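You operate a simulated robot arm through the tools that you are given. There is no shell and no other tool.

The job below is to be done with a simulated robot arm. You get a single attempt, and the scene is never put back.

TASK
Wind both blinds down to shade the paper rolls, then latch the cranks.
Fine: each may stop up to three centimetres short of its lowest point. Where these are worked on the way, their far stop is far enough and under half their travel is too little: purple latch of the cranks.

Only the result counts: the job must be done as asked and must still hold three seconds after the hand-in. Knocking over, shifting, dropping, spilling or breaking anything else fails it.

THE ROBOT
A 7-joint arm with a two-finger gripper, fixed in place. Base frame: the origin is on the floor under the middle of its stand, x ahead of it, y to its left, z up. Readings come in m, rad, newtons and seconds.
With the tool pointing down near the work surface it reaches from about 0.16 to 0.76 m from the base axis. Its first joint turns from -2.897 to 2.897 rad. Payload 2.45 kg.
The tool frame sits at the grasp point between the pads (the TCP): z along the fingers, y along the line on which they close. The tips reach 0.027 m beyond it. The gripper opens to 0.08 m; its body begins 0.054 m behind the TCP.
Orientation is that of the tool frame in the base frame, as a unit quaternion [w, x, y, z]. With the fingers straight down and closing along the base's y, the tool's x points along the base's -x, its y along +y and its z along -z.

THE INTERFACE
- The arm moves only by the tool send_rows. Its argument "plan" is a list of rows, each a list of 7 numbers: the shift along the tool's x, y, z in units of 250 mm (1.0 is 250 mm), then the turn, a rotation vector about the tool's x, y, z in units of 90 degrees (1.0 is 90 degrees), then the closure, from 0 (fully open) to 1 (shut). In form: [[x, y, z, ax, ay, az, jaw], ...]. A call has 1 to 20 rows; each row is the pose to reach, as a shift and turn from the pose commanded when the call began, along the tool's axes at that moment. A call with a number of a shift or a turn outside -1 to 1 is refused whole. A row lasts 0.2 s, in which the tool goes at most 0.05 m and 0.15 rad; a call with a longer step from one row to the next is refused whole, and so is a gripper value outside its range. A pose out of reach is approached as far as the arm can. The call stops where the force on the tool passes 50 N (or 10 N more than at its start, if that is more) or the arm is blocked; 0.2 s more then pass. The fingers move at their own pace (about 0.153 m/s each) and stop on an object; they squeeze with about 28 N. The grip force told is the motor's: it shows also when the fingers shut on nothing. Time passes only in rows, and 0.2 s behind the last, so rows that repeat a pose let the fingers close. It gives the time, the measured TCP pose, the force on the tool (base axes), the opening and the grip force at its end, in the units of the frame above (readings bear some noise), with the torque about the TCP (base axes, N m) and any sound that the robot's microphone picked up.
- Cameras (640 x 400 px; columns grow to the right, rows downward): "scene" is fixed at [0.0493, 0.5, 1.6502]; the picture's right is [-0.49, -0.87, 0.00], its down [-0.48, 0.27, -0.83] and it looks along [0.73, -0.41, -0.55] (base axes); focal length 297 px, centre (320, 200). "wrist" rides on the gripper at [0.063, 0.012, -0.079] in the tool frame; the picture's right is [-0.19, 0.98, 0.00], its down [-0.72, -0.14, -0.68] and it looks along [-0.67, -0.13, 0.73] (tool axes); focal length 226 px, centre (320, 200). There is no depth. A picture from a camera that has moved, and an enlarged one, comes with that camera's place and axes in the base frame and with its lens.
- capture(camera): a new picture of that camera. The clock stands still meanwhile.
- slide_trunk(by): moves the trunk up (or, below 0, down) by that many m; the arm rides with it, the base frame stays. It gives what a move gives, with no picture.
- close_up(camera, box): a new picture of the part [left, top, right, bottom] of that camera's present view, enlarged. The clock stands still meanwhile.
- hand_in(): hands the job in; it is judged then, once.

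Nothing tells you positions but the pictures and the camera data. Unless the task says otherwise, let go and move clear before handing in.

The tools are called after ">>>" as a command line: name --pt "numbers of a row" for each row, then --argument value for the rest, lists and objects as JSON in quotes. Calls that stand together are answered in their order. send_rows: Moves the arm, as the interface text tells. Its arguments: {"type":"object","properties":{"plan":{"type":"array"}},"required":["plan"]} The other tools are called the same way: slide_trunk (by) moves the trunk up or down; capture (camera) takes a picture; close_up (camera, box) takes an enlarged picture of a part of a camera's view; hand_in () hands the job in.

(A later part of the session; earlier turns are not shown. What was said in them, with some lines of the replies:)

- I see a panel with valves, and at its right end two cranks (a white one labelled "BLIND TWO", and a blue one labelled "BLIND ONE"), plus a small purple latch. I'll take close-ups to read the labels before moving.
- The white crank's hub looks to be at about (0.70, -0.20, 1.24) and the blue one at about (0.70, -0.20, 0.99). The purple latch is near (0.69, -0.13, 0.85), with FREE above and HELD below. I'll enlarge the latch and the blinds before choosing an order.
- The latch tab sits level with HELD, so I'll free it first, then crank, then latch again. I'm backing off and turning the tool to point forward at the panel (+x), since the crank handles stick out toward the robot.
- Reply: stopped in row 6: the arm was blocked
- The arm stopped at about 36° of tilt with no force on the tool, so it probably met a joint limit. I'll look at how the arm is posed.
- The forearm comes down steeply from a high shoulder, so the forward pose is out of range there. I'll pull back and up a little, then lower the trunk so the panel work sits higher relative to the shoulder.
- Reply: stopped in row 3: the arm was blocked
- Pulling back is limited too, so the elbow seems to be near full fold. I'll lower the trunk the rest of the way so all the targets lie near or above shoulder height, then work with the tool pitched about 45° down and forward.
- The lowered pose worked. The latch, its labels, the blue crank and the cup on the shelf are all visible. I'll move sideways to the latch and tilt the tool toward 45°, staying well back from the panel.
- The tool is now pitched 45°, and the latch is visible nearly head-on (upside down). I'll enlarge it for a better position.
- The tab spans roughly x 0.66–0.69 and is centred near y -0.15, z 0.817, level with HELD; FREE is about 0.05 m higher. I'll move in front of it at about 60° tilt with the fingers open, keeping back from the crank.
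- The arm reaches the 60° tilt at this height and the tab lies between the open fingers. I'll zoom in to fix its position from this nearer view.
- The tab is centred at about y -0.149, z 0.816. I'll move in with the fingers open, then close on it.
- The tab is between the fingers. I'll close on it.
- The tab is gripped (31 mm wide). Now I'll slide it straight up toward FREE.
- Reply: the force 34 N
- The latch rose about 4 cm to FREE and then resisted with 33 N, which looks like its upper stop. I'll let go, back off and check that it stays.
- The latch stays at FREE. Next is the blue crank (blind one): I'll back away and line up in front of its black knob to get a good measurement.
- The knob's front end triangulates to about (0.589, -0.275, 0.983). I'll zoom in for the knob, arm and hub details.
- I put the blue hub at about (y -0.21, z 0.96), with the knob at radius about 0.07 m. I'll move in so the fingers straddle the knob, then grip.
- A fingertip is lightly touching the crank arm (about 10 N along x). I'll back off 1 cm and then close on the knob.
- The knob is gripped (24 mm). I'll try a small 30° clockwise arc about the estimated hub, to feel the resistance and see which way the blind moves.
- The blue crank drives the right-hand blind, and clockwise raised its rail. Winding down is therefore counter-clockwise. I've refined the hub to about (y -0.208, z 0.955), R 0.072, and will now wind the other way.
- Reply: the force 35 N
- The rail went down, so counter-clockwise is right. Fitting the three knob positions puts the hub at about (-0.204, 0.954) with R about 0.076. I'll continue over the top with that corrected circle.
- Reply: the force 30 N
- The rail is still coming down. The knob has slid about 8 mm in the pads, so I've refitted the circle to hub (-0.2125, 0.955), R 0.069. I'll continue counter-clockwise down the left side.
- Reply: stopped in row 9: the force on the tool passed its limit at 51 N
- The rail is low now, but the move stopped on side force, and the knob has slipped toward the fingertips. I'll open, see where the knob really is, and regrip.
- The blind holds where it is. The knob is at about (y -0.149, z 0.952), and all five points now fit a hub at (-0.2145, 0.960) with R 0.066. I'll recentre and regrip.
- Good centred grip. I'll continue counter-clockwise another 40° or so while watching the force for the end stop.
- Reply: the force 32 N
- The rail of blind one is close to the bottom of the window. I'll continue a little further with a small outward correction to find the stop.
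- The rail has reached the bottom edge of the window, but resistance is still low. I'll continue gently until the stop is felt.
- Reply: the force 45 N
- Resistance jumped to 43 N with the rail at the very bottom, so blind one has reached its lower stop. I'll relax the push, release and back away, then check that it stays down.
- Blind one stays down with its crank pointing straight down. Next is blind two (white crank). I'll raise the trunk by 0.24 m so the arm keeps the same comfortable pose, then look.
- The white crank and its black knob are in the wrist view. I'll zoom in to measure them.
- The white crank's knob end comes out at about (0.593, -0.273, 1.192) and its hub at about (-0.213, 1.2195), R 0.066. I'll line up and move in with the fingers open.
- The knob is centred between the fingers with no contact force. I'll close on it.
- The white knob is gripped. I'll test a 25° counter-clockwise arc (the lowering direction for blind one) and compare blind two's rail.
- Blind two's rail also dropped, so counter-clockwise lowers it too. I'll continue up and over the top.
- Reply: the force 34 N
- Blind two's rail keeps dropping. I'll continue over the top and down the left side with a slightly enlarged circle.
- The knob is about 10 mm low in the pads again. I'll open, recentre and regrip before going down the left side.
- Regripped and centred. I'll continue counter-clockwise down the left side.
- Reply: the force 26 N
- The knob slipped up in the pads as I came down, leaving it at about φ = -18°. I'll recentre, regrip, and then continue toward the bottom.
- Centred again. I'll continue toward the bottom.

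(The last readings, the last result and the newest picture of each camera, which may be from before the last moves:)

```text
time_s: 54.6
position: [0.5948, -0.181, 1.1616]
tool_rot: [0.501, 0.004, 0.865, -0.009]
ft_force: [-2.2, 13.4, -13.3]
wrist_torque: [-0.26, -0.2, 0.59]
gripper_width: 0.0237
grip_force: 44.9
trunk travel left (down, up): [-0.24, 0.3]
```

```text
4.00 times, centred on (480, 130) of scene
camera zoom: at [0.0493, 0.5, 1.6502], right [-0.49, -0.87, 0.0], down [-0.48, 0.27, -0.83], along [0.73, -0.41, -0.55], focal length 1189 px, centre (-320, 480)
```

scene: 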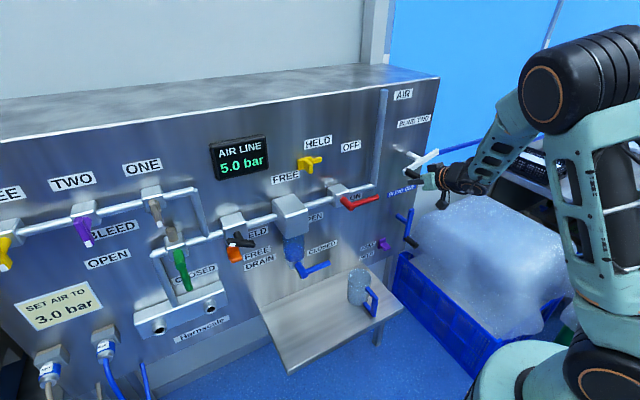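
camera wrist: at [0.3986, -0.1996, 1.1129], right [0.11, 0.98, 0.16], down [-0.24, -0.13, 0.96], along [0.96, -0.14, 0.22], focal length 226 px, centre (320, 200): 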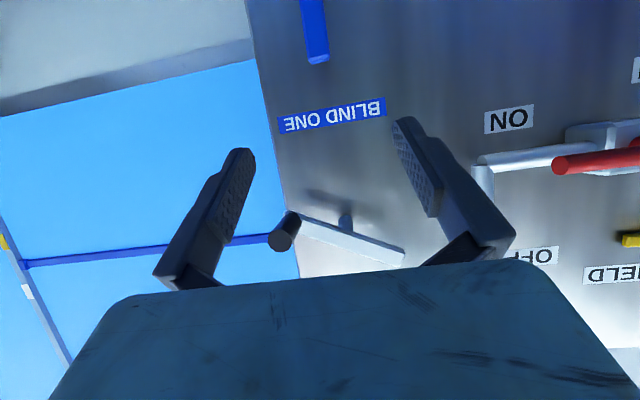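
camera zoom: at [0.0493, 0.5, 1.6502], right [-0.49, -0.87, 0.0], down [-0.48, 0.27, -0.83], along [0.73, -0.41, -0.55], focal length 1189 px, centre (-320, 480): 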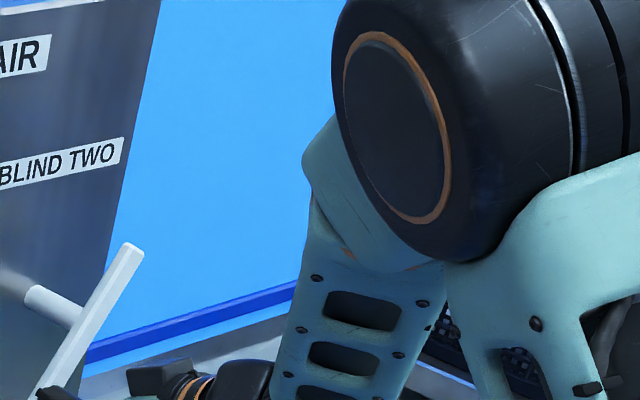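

The grip is holding well and the rail is close to the bottom. I'll continue until the stop is felt.

>>> send_rows --pt "0.0122 -0.0252 0.0069 0 0 0 1" --pt "0.0209 -0.0516 0.0119 0 0 0 1" --pt "0.0271 -0.0788 0.0154 0 0 0 1" --pt "0.0306 -0.1068 0.0174 0 0 0 1" --pt "0.0312 -0.12 0.0177 0 0 0 1" --pt "0.0316 -0.1348 0.018 0 0 0 1" --pt "0.0312 -0.1488 0.0177 0 0 0 1"

>>> close_up --camera "wrist" --box '[220, 60, 460, 210]'

>>> close_up --camera "scene" --box '[400, 80, 560, 180]'

```text
time_s: 56.2
position: [0.5955, -0.2158, 1.1561]
tool_rot: [0.502, 0.003, 0.865, -0.008]
ft_force: [-7.1, 22.2, -8.8]
wrist_torque: [0.05, -1.03, 0.58]
gripper_width: 0.0236
grip_force: 44.7
trunk travel left (down, up): [-0.24, 0.3]
```

```text
2.67 times, centred on (340, 135) of wrist
camera zoom: at [0.4938, -0.2013, 1.1396], right [0.11, 0.98, 0.16], down [-0.24, -0.13, 0.96], along [0.97, -0.14, 0.22], focal length 603 px, centre (267, 373)
```

zoom: 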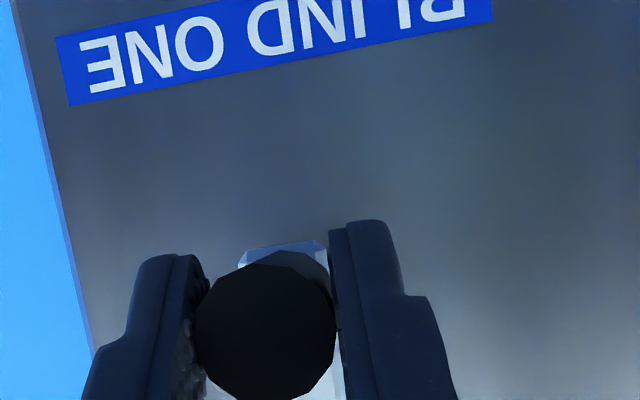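

```text
4.00 times, centred on (480, 130) of scene
camera zoom: at [0.0493, 0.5, 1.6502], right [-0.49, -0.87, 0.0], down [-0.48, 0.27, -0.83], along [0.73, -0.41, -0.55], focal length 1189 px, centre (-320, 480)
```

zoom: 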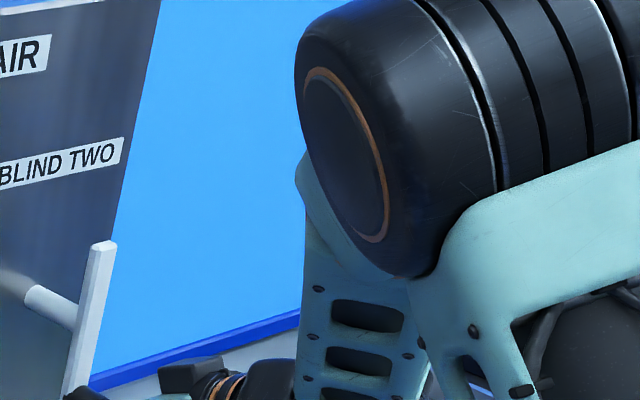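

Now at about -91° with 22 N of resistance. I'll push a few more millimetres to confirm it's the stop.

>>> send_rows --pt "0 -0.012 0 0 0 0 1" --pt "0 -0.024 0 0 0 0 1" --pt "0 -0.024 0 0 0 0 1"

>>> close_up --camera "scene" --box '[400, 80, 560, 180]'

```text
time_s: 56.8
position: [0.5964, -0.2161, 1.1548]
tool_rot: [0.503, -0.003, 0.864, -0.002]
ft_force: [-10.4, 22.9, 7.4]
wrist_torque: [0.32, -0.88, 0.44]
gripper_width: 0.0238
grip_force: 44.9
trunk travel left (down, up): [-0.24, 0.3]
stopped in row 3: the force on the tool passed its limit at 52 N (the readings are from after the stop); the commanded pose is now the measured one
```

```text
4.00 times, centred on (480, 130) of scene
camera zoom: at [0.0493, 0.5, 1.6502], right [-0.49, -0.87, 0.0], down [-0.48, 0.27, -0.83], along [0.73, -0.41, -0.55], focal length 1189 px, centre (-320, 480)
```

zoom: 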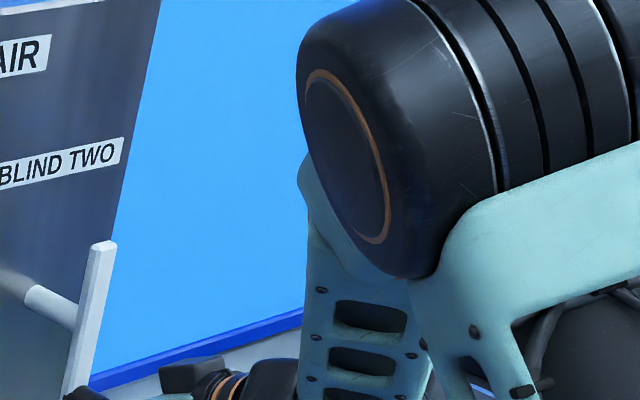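

Force passed 50 N with no movement, so blind two is at its lower stop too. I'll release, back away, and check both rails.

>>> send_rows --pt "0 0 0 0 0 0 0.3" --pt "0 0 0 0 0 0 0" --pt "0 0 0 0 0 0 0" --pt "0.06 0 -0.104 0 0 0 0" --pt "0.12 0 -0.208 0 0 0 0" --pt "0.198 0 -0.348 0 0 0 0" --pt "0.198 0 -0.348 0 0 0 0"

>>> capture --camera "scene"

>>> capture --camera "wrist"

```text
time_s: 58.4
position: [0.4942, -0.2223, 1.1537]
tool_rot: [0.503, 0.0, 0.864, -0.004]
ft_force: [0.3, 0.3, -0.1]
wrist_torque: [0.01, -0.04, 0.01]
gripper_width: 0.0799
grip_force: 0.0
trunk travel left (down, up): [-0.24, 0.3]
```

```text
taken
```

scene: 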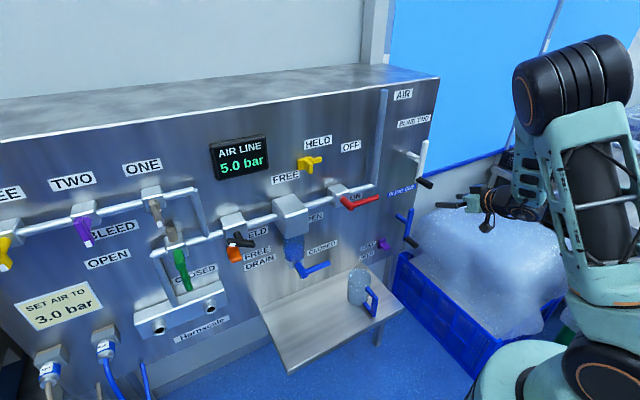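

```text
taken
camera wrist: at [0.3936, -0.2089, 1.138], right [0.1, 0.98, 0.16], down [-0.24, -0.13, 0.96], along [0.97, -0.14, 0.22], focal length 226 px, centre (320, 200)
```

wrist: 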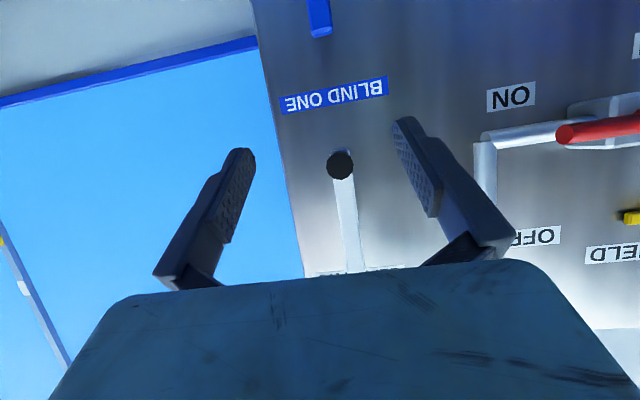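

Both cranks now hang straight down and both rails are at the bottom of the windows. The blue knob now hangs beside the latch, so a wide horizontal hand would hit it. I'll lower the trunk and roll the tool 90°, so the hand is narrow sideways and the fingers close vertically on the tab.

>>> slide_trunk --by -0.24

>>> send_rows --pt "0 0.06 0 0 0 0 0" --pt "0.01 0.12 -0.02 0 0 0 0" --pt "0.03 0.2 -0.05 0 0 0 0" --pt "0.05 0.29 -0.08 0 0 0 0" --pt "0.05 0.29 -0.08 0 0 0.0909 0" --pt "0.05 0.29 -0.08 0 0 0.1818 0" --pt "0.05 0.29 -0.08 0 0 0.2727 0" --pt "0.05 0.29 -0.08 0 0 0.3636 0" --pt "0.05 0.29 -0.08 0 0 0.4545 0" --pt "0.05 0.29 -0.08 0 0 0.5455 0" --pt "0.05 0.29 -0.08 0 0 0.6364 0" --pt "0.05 0.29 -0.08 0 0 0.7273 0" --pt "0.05 0.29 -0.08 0 0 0.8182 0" --pt "0.05 0.29 -0.08 0 0 0.9091 0" --pt "0.05 0.29 -0.08 0 0 1.0 0" --pt "0.05 0.29 -0.08 0 0 1.0 0"

>>> capture --camera "wrist"

>>> capture --camera "scene"

```text
time_s: 60.9
position: [0.4955, -0.2212, 0.9132]
tool_rot: [0.502, 0.001, 0.865, -0.005]
ft_force: [-0.4, -0.3, 0.2]
wrist_torque: [-0.01, 0.0, 0.04]
gripper_width: 0.0801
grip_force: 0.1
trunk travel left (down, up): [0.0, 0.54]
```

```text
time_s: 64.3
position: [0.4727, -0.1509, 0.9125]
tool_rot: [0.357, 0.613, 0.61, 0.352]
ft_force: [-0.5, 0.2, 0.6]
wrist_torque: [-0.02, 0.0, 0.03]
gripper_width: 0.0802
grip_force: 0.0
trunk travel left (down, up): [0.0, 0.54]
```

```text
taken
camera wrist: at [0.409, -0.0856, 0.9624], right [0.49, -0.19, 0.85], down [-0.67, -0.71, 0.22], along [0.57, -0.67, -0.47], focal length 226 px, centre (320, 200)
```

wrist: 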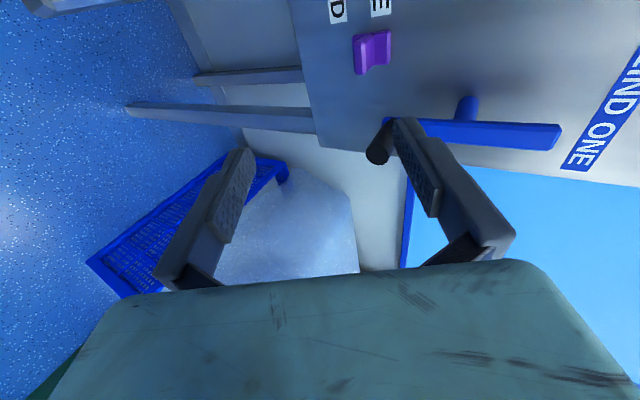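

```text
taken
```

scene: 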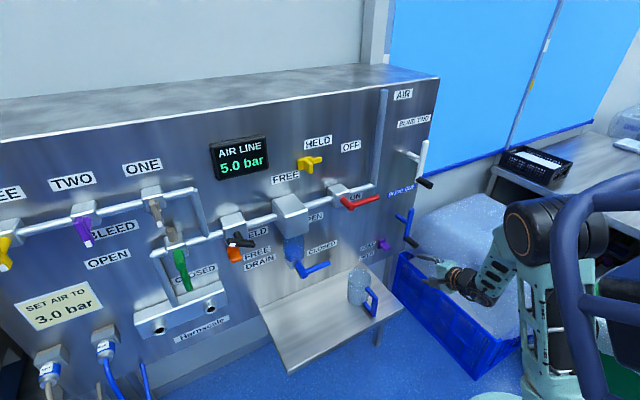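

The roll worked, and the scene view shows both rails at the bottom. I'll zoom in on the latch, the blue knob and the rails.

>>> close_up --camera "wrist" --box '[300, 0, 460, 100]'

>>> close_up --camera "scene" --box '[420, 60, 620, 185]'

>>> close_up --camera "scene" --box '[340, 190, 500, 290]'

```text
4.00 times, centred on (380, 50) of wrist
camera zoom: at [0.409, -0.0856, 0.9624], right [0.49, -0.19, 0.85], down [-0.67, -0.71, 0.22], along [0.57, -0.67, -0.47], focal length 904 px, centre (80, 800)
```

zoom: 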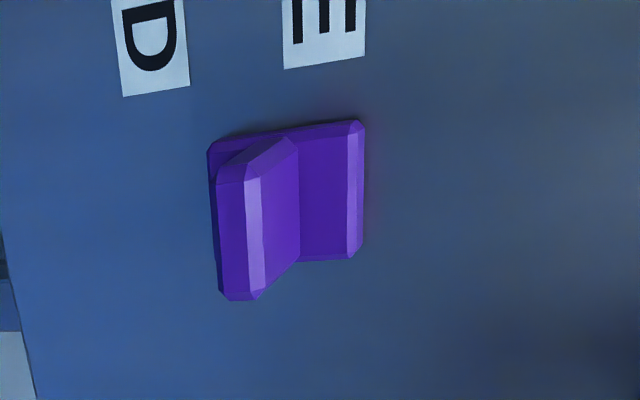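

```text
3.20 times, centred on (520, 122) of scene
camera zoom: at [0.0493, 0.5, 1.6502], right [-0.49, -0.87, 0.0], down [-0.48, 0.27, -0.83], along [0.73, -0.41, -0.55], focal length 951 px, centre (-320, 448)
```

zoom: 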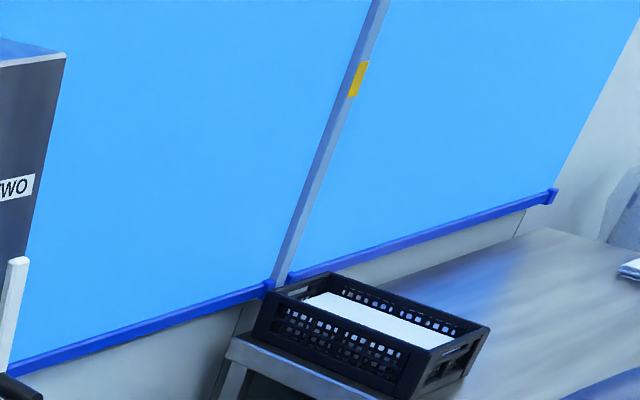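

```text
4.00 times, centred on (420, 240) of scene
camera zoom: at [0.0493, 0.5, 1.6502], right [-0.49, -0.87, 0.0], down [-0.48, 0.27, -0.83], along [0.73, -0.41, -0.55], focal length 1189 px, centre (-80, 40)
```

zoom: 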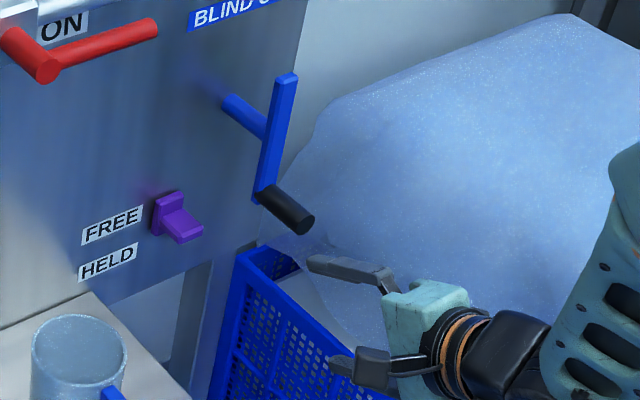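

Both rails are level at the sill. The latch tab is at about y -0.147, z 0.855. With the fingers closed as a narrow prod, I'll move in just above the tab, keeping clear of the blue knob, and then press it down.

>>> send_rows --pt "0 0 0 0 0 0 1" --pt "0.0079 0.0697 0.1067 0 0 0 1" --pt "0.0158 0.1394 0.2134 0 0 0 1" --pt "0.0237 0.2091 0.32 0 0 0 1" --pt "0.0316 0.2788 0.4267 0 0 0 1" --pt "0.0316 0.2788 0.4267 0 0 0 1"

>>> capture --camera "wrist"

>>> close_up --camera "scene" --box '[340, 190, 500, 290]'

```text
time_s: 65.7
position: [0.6006, -0.1427, 0.9184]
tool_rot: [0.358, 0.612, 0.611, 0.351]
ft_force: [0.5, 0.3, -0.4]
wrist_torque: [-0.02, -0.02, -0.01]
gripper_width: 0.0
grip_force: 28.5
trunk travel left (down, up): [0.0, 0.54]
```

```text
taken
camera wrist: at [0.5363, -0.0776, 0.9695], right [0.49, -0.19, 0.85], down [-0.67, -0.71, 0.22], along [0.57, -0.68, -0.47], focal length 226 px, centre (320, 200)
```

wrist: 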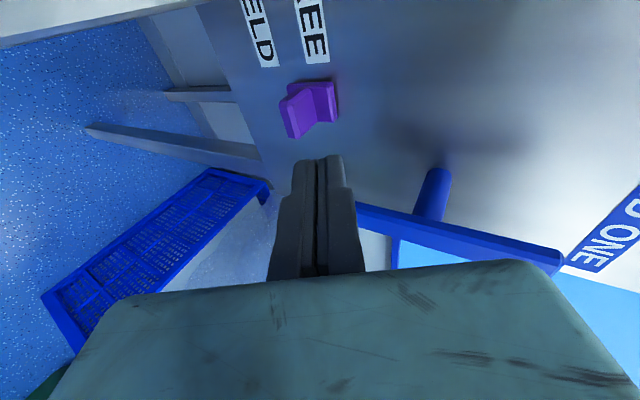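

```text
4.00 times, centred on (420, 240) of scene
camera zoom: at [0.0493, 0.5, 1.6502], right [-0.49, -0.87, 0.0], down [-0.48, 0.27, -0.83], along [0.73, -0.41, -0.55], focal length 1189 px, centre (-80, 40)
```

zoom: 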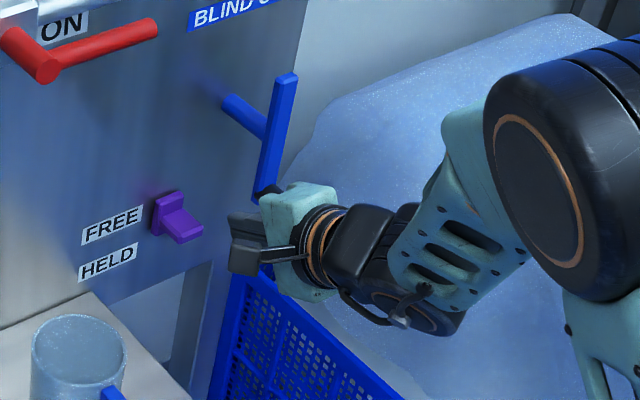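

Clear so far. I'll move forward above the tab.

>>> send_rows --pt "0 0.0367 0.064 0 0 0 1" --pt "0 0.0733 0.128 0 0 0 1" --pt "0 0.11 0.192 0 0 0 1" --pt "0 0.11 0.192 0 0 0 1"

>>> capture --camera "wrist"

>>> close_up --camera "scene" --box '[340, 190, 500, 290]'

```text
time_s: 66.7
position: [0.6551, -0.1429, 0.919]
tool_rot: [0.358, 0.612, 0.611, 0.351]
ft_force: [-0.1, 0.3, 0.6]
wrist_torque: [0.04, 0.0, -0.03]
gripper_width: 0.0
grip_force: 27.9
trunk travel left (down, up): [0.0, 0.54]
```

```text
taken
camera wrist: at [0.5907, -0.078, 0.9691], right [0.49, -0.19, 0.85], down [-0.67, -0.71, 0.22], along [0.57, -0.68, -0.47], focal length 226 px, centre (320, 200)
```

wrist: 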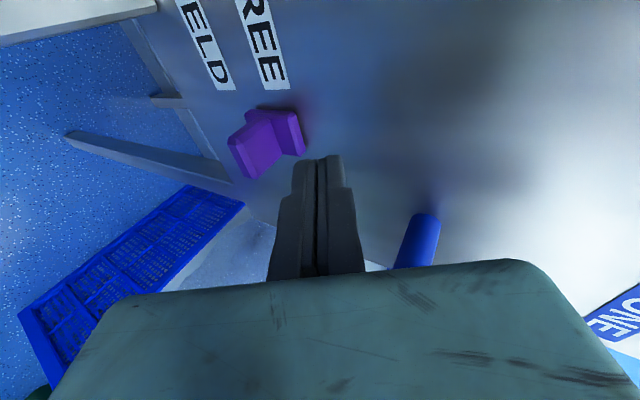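

```text
4.00 times, centred on (420, 240) of scene
camera zoom: at [0.0493, 0.5, 1.6502], right [-0.49, -0.87, 0.0], down [-0.48, 0.27, -0.83], along [0.73, -0.41, -0.55], focal length 1189 px, centre (-80, 40)
```

zoom: 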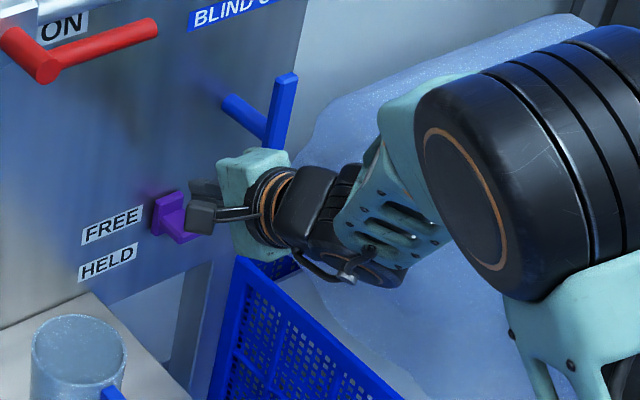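

The closed fingertips are right above the tab. I'll press straight down in small steps toward HELD.

>>> send_rows --pt "0 -0.0208 0.0119 0 0 0 1" --pt "0 -0.0416 0.0238 0 0 0 1" --pt "0 -0.0624 0.0357 0 0 0 1" --pt "0 -0.0832 0.0476 0 0 0 1" --pt "0 -0.104 0.0595 0 0 0 1" --pt "0 -0.1248 0.0714 0 0 0 1" --pt "0 -0.1456 0.0833 0 0 0 1" --pt "0 -0.1664 0.0952 0 0 0 1" --pt "0 -0.1872 0.1071 0 0 0 1" --pt "0 -0.208 0.119 0 0 0 1"

>>> capture --camera "wrist"

>>> close_up --camera "scene" --box '[340, 190, 500, 290]'

```text
time_s: 68.9
position: [0.6546, -0.1436, 0.8594]
tool_rot: [0.357, 0.613, 0.611, 0.351]
ft_force: [-2.2, 1.2, 1.0]
wrist_torque: [0.05, 0.05, 0.07]
gripper_width: 0.0
grip_force: 28.1
trunk travel left (down, up): [0.0, 0.54]
```

```text
taken
camera wrist: at [0.591, -0.0785, 0.9095], right [0.49, -0.19, 0.85], down [-0.67, -0.71, 0.22], along [0.57, -0.68, -0.47], focal length 226 px, centre (320, 200)
```

wrist: 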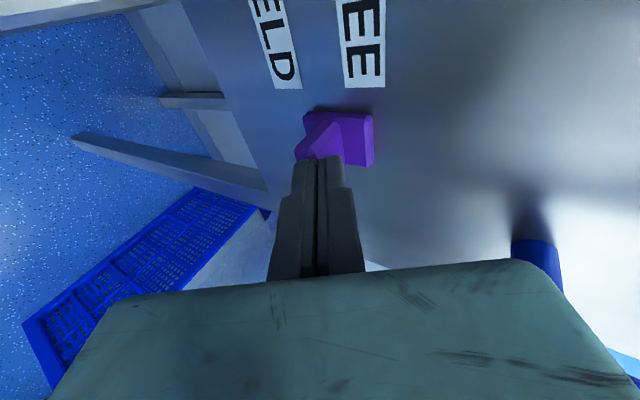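

```text
4.00 times, centred on (420, 240) of scene
camera zoom: at [0.0493, 0.5, 1.6502], right [-0.49, -0.87, 0.0], down [-0.48, 0.27, -0.83], along [0.73, -0.41, -0.55], focal length 1189 px, centre (-80, 40)
```

zoom: 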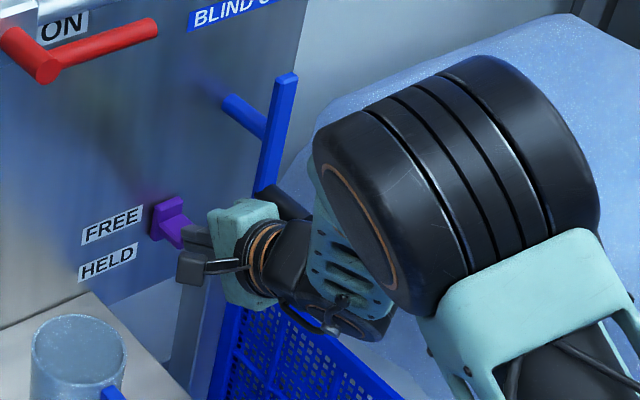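

The fingertips passed just in front of the tab without moving it, so the tab sits further in than I thought (outer end near x 0.68). I'll zoom in to measure it.

>>> close_up --camera "wrist" --box '[260, 80, 420, 180]'

>>> close_up --camera "scene" --box '[365, 225, 413, 255]'

```text
4.00 times, centred on (340, 130) of wrist
camera zoom: at [0.591, -0.0785, 0.9095], right [0.49, -0.19, 0.85], down [-0.67, -0.71, 0.22], along [0.57, -0.68, -0.47], focal length 904 px, centre (240, 480)
```

zoom: 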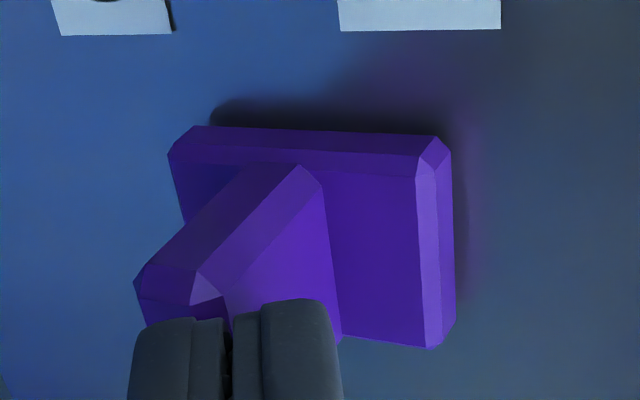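

```text
13.33 times, centred on (389, 240) of scene
camera zoom: at [0.0493, 0.5, 1.6502], right [-0.49, -0.87, 0.0], down [-0.48, 0.27, -0.83], along [0.73, -0.41, -0.55], focal length 3964 px, centre (-600, -333)
```

zoom: 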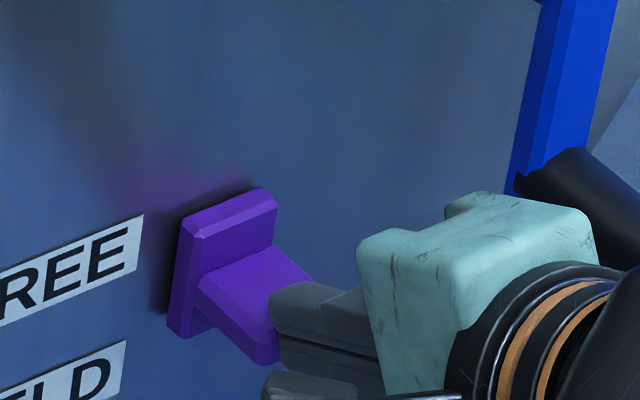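

The closed tips reach less far than the open ones. I'll raise, move about 2 cm further in above the tab, then press down again.

>>> send_rows --pt "0 0.0636 -0.0364 0 0 0 1" --pt "0 0.1271 -0.0727 0 0 0 1" --pt "0 0.1907 -0.1091 0 0 0 1" --pt "0 0.21 -0.0753 0 0 0 1" --pt "0 0.2294 -0.0415 0 0 0 1" --pt "0 0.2294 -0.0415 0 0 0 1"

>>> close_up --camera "wrist" --box '[220, 80, 380, 180]'

>>> close_up --camera "scene" --box '[365, 215, 413, 245]'

```text
time_s: 70.3
position: [0.675, -0.1419, 0.9146]
tool_rot: [0.357, 0.612, 0.611, 0.352]
ft_force: [0.3, 0.6, -0.1]
wrist_torque: [0.02, -0.01, 0.0]
gripper_width: 0.0002
grip_force: 27.4
trunk travel left (down, up): [0.0, 0.54]
```

```text
4.00 times, centred on (300, 130) of wrist
camera zoom: at [0.6103, -0.0782, 0.9651], right [0.49, -0.19, 0.85], down [-0.67, -0.71, 0.22], along [0.57, -0.68, -0.47], focal length 904 px, centre (400, 480)
```

zoom: 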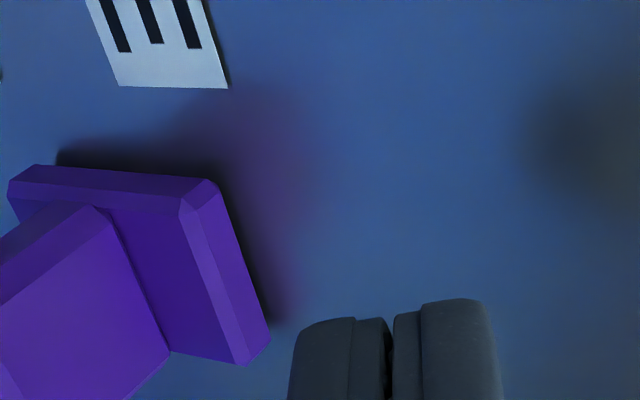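

```text
13.33 times, centred on (389, 230) of scene
camera zoom: at [0.0493, 0.5, 1.6502], right [-0.49, -0.87, 0.0], down [-0.48, 0.27, -0.83], along [0.73, -0.41, -0.55], focal length 3964 px, centre (-600, -200)
```

zoom: 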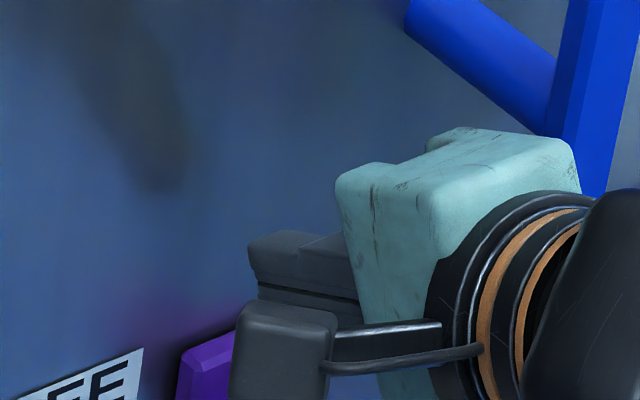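

I'm above the tab now. Pressing down in small steps.

>>> send_rows --pt "0 -0.0208 0.0119 0 0 0 1" --pt "0 -0.0416 0.0238 0 0 0 1" --pt "0 -0.0624 0.0357 0 0 0 1" --pt "0 -0.0832 0.0476 0 0 0 1" --pt "0 -0.104 0.0595 0 0 0 1" --pt "0 -0.1248 0.0714 0 0 0 1" --pt "0 -0.1456 0.0833 0 0 0 1"

>>> capture --camera "wrist"

>>> close_up --camera "scene" --box '[345, 205, 441, 265]'

```text
time_s: 71.9
position: [0.6771, -0.1432, 0.8724]
tool_rot: [0.358, 0.612, 0.611, 0.352]
ft_force: [0.5, 0.3, 0.4]
wrist_torque: [-0.01, 0.01, -0.01]
gripper_width: 0.0
grip_force: 27.7
trunk travel left (down, up): [0.0, 0.54]
```

```text
taken
camera wrist: at [0.6124, -0.0788, 0.9231], right [0.49, -0.19, 0.85], down [-0.67, -0.71, 0.22], along [0.57, -0.67, -0.47], focal length 226 px, centre (320, 200)
```

wrist: 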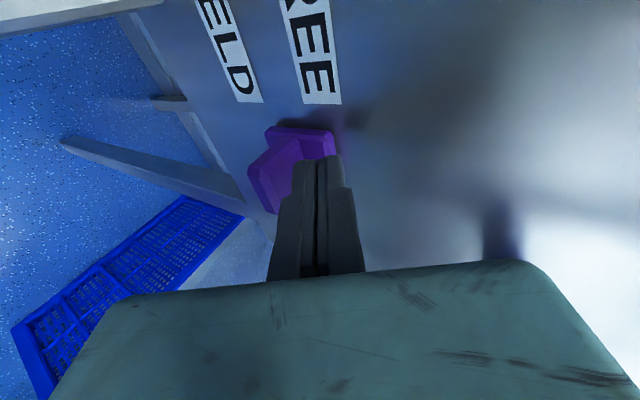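

```text
6.67 times, centred on (393, 235) of scene
camera zoom: at [0.0493, 0.5, 1.6502], right [-0.49, -0.87, 0.0], down [-0.48, 0.27, -0.83], along [0.73, -0.41, -0.55], focal length 1982 px, centre (-167, -33)
```

zoom: 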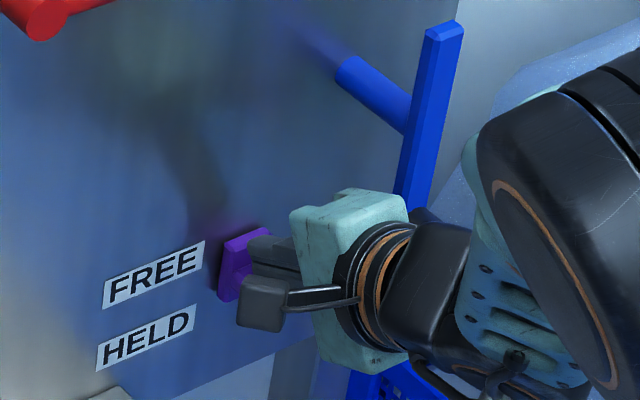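

No contact yet. I'll continue down.

>>> send_rows --pt "0 -0.0139 0.0079 0 0 0 1" --pt "0 -0.0277 0.0159 0 0 0 1" --pt "0 -0.0416 0.0238 0 0 0 1" --pt "0 -0.0555 0.0317 0 0 0 1"

>>> close_up --camera "wrist" --box '[220, 80, 380, 180]'

>>> close_up --camera "scene" --box '[345, 205, 441, 265]'

```text
time_s: 72.9
position: [0.675, -0.1423, 0.8566]
tool_rot: [0.359, 0.612, 0.611, 0.352]
ft_force: [0.3, -0.8, 2.5]
wrist_torque: [-0.01, 0.0, 0.0]
gripper_width: 0.0
grip_force: 27.5
trunk travel left (down, up): [0.0, 0.54]
```

```text
4.00 times, centred on (300, 130) of wrist
camera zoom: at [0.611, -0.0777, 0.9069], right [0.49, -0.19, 0.85], down [-0.67, -0.71, 0.22], along [0.57, -0.68, -0.47], focal length 904 px, centre (400, 480)
```

zoom: 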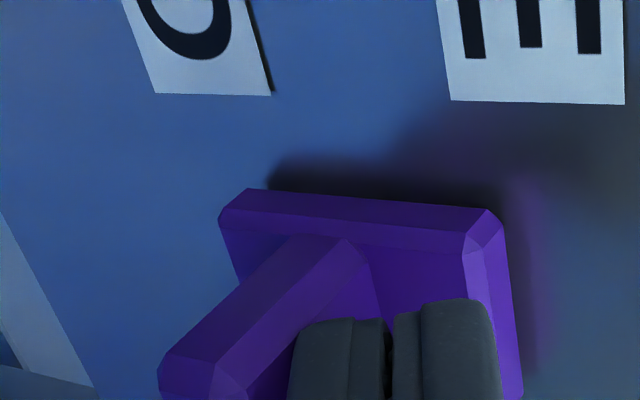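

```text
6.67 times, centred on (393, 235) of scene
camera zoom: at [0.0493, 0.5, 1.6502], right [-0.49, -0.87, 0.0], down [-0.48, 0.27, -0.83], along [0.73, -0.41, -0.55], focal length 1982 px, centre (-167, -33)
```

zoom: 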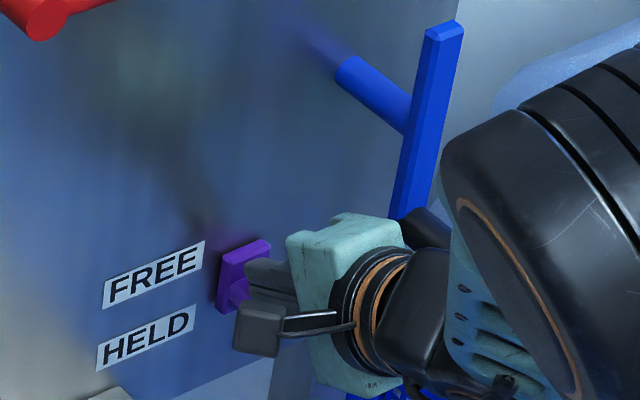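

Contact made: the latch is starting to move down. I'll continue pressing toward HELD until its stop.

>>> send_rows --pt "0 -0.0139 0.0079 0 0 0 1" --pt "0 -0.0277 0.0159 0 0 0 1" --pt "0 -0.0416 0.0238 0 0 0 1" --pt "0 -0.0555 0.0317 0 0 0 1" --pt "0 -0.0694 0.0397 0 0 0 1" --pt "0 -0.0832 0.0476 0 0 0 1" --pt "0 -0.0971 0.0555 0 0 0 1" --pt "0 -0.111 0.0635 0 0 0 1"

>>> close_up --camera "wrist" --box '[220, 80, 380, 180]'

>>> close_up --camera "scene" --box '[345, 205, 441, 265]'

```text
time_s: 74.7
position: [0.6784, -0.1443, 0.8359]
tool_rot: [0.365, 0.607, 0.607, 0.36]
ft_force: [-4.0, 1.2, 23.4]
wrist_torque: [0.05, -0.1, 0.01]
gripper_width: 0.0
grip_force: 28.0
trunk travel left (down, up): [0.0, 0.54]
stopped in row 8: the force on the tool passed its limit at 53 N (the readings are from after the stop); the commanded pose is now the measured one
```

```text
4.00 times, centred on (300, 130) of wrist
camera zoom: at [0.613, -0.0793, 0.8851], right [0.47, -0.19, 0.86], down [-0.67, -0.71, 0.2], along [0.58, -0.67, -0.46], focal length 904 px, centre (400, 480)
```

zoom: 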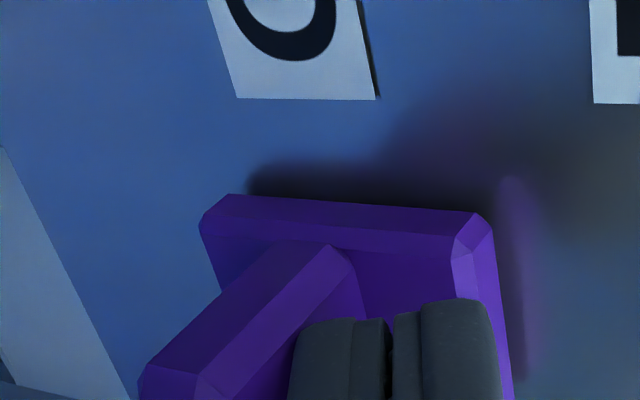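

```text
6.67 times, centred on (393, 235) of scene
camera zoom: at [0.0493, 0.5, 1.6502], right [-0.49, -0.87, 0.0], down [-0.48, 0.27, -0.83], along [0.73, -0.41, -0.55], focal length 1982 px, centre (-167, -33)
```

zoom: 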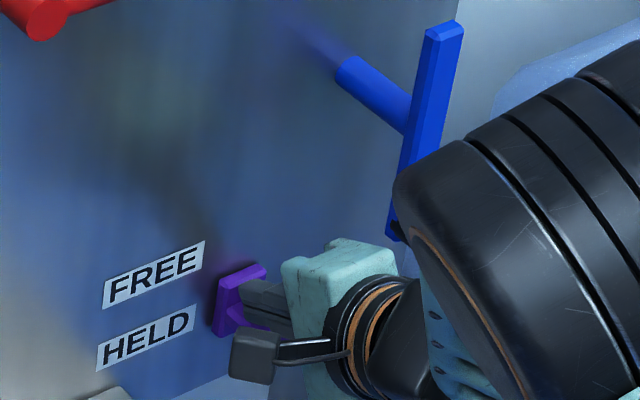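

The latch bottomed out on its lower stop at over 50 N, and its image position matches the original HELD position exactly. I'll lift off and back straight out.

>>> send_rows --pt "0 0.0352 -0.019 0 0 0 1" --pt "0 0.0704 -0.0379 0 0 0 1" --pt "0 0.023 -0.1259 0 0 0 1" --pt "0 -0.0244 -0.2139 0 0 0 1" --pt "0 -0.0718 -0.3019 0 0 0 1" --pt "0 -0.1192 -0.3899 0 0 0 1" --pt "0 -0.1666 -0.4779 0 0 0 1" --pt "0 -0.214 -0.5659 0 0 0 1" --pt "0 -0.2614 -0.6539 0 0 0 1" --pt "0 -0.3088 -0.7419 0 0 0 1" --pt "0 -0.3088 -0.7419 0 0 0 1"

>>> capture --camera "scene"

>>> close_up --camera "scene" --box '[355, 235, 403, 265]'

>>> close_up --camera "wrist" --box '[240, 0, 560, 200]'

>>> close_up --camera "scene" --box '[420, 60, 620, 185]'

```text
time_s: 77.0
position: [0.4773, -0.1434, 0.8514]
tool_rot: [0.362, 0.609, 0.609, 0.356]
ft_force: [-0.1, 0.8, -0.4]
wrist_torque: [-0.02, 0.03, 0.01]
gripper_width: 0.0
grip_force: 28.4
trunk travel left (down, up): [0.0, 0.54]
```

```text
taken
```

scene: 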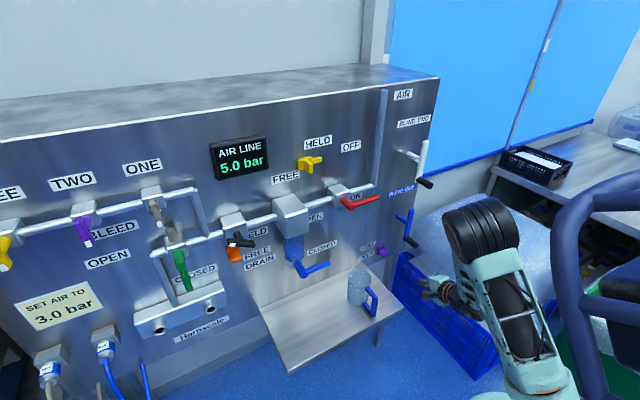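

```text
13.33 times, centred on (379, 250) of scene
camera zoom: at [0.0493, 0.5, 1.6502], right [-0.49, -0.87, 0.0], down [-0.48, 0.27, -0.83], along [0.73, -0.41, -0.55], focal length 3964 px, centre (-467, -467)
```

zoom: 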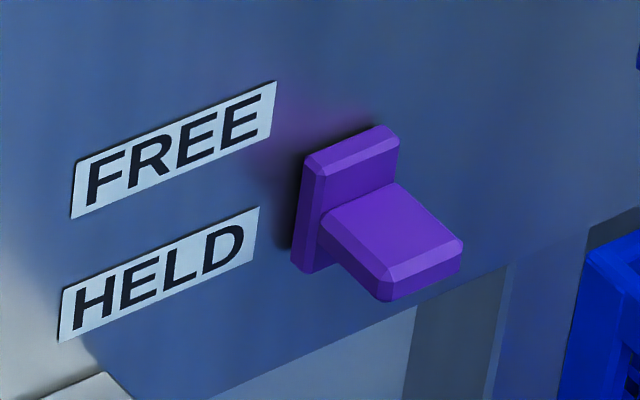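

```text
2.00 times, centred on (400, 100) of wrist
camera zoom: at [0.4135, -0.0783, 0.9018], right [0.47, -0.19, 0.86], down [-0.67, -0.71, 0.21], along [0.57, -0.67, -0.46], focal length 452 px, centre (160, 400)
```

zoom: 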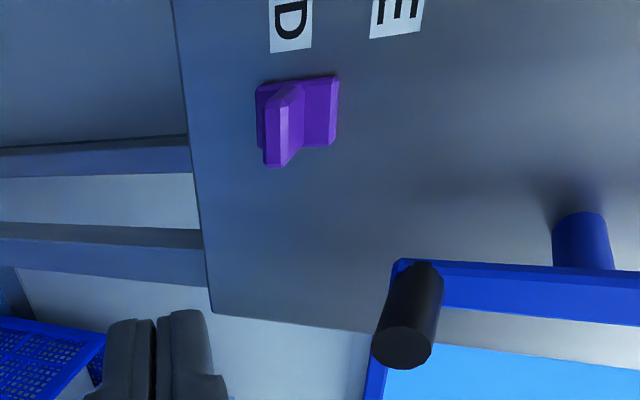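

```text
3.20 times, centred on (520, 122) of scene
camera zoom: at [0.0493, 0.5, 1.6502], right [-0.49, -0.87, 0.0], down [-0.48, 0.27, -0.83], along [0.73, -0.41, -0.55], focal length 951 px, centre (-320, 448)
```

zoom: 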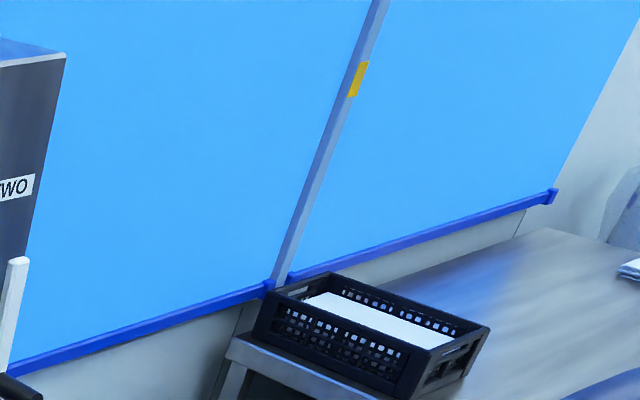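

The latch is back at HELD, both blind rails sit at the sill with both cranks on their stops, and nothing else has moved. The arm is clear of everything, so I'm handing in.

>>> hand_in

```text
The job is handed in.
```

Both blinds are wound down to their lower stops and the purple crank latch is back at HELD. I've handed the job in, but no verdict has come back yet.

- **Latch, first move:** It started at HELD. I slid it up to its FREE stop so the cranks could turn.
- **Blind one (blue crank):** I first turned it about 30° clockwise to see which way it ran, which raised the blind slightly. I then wound it counter-clockwise until it stopped against 43 N.
- **Blind two (white crank):** I wound it counter-clockwise until it stopped at just over 50 N.
- **Check on the blinds:** In the final pictures both rails sit level at the bottom of the windows. They stayed there after I let go.
- **Latch, last move:** I pressed it down until it stopped at just over 50 N. Its position in the picture matches where it was at the start.

My first press on the latch missed: the fingers passed just in front of the tab without moving it. The final pictures show the other levers and the cup where they were. The gripper is closed and backed about 0.2 m away from the latch.
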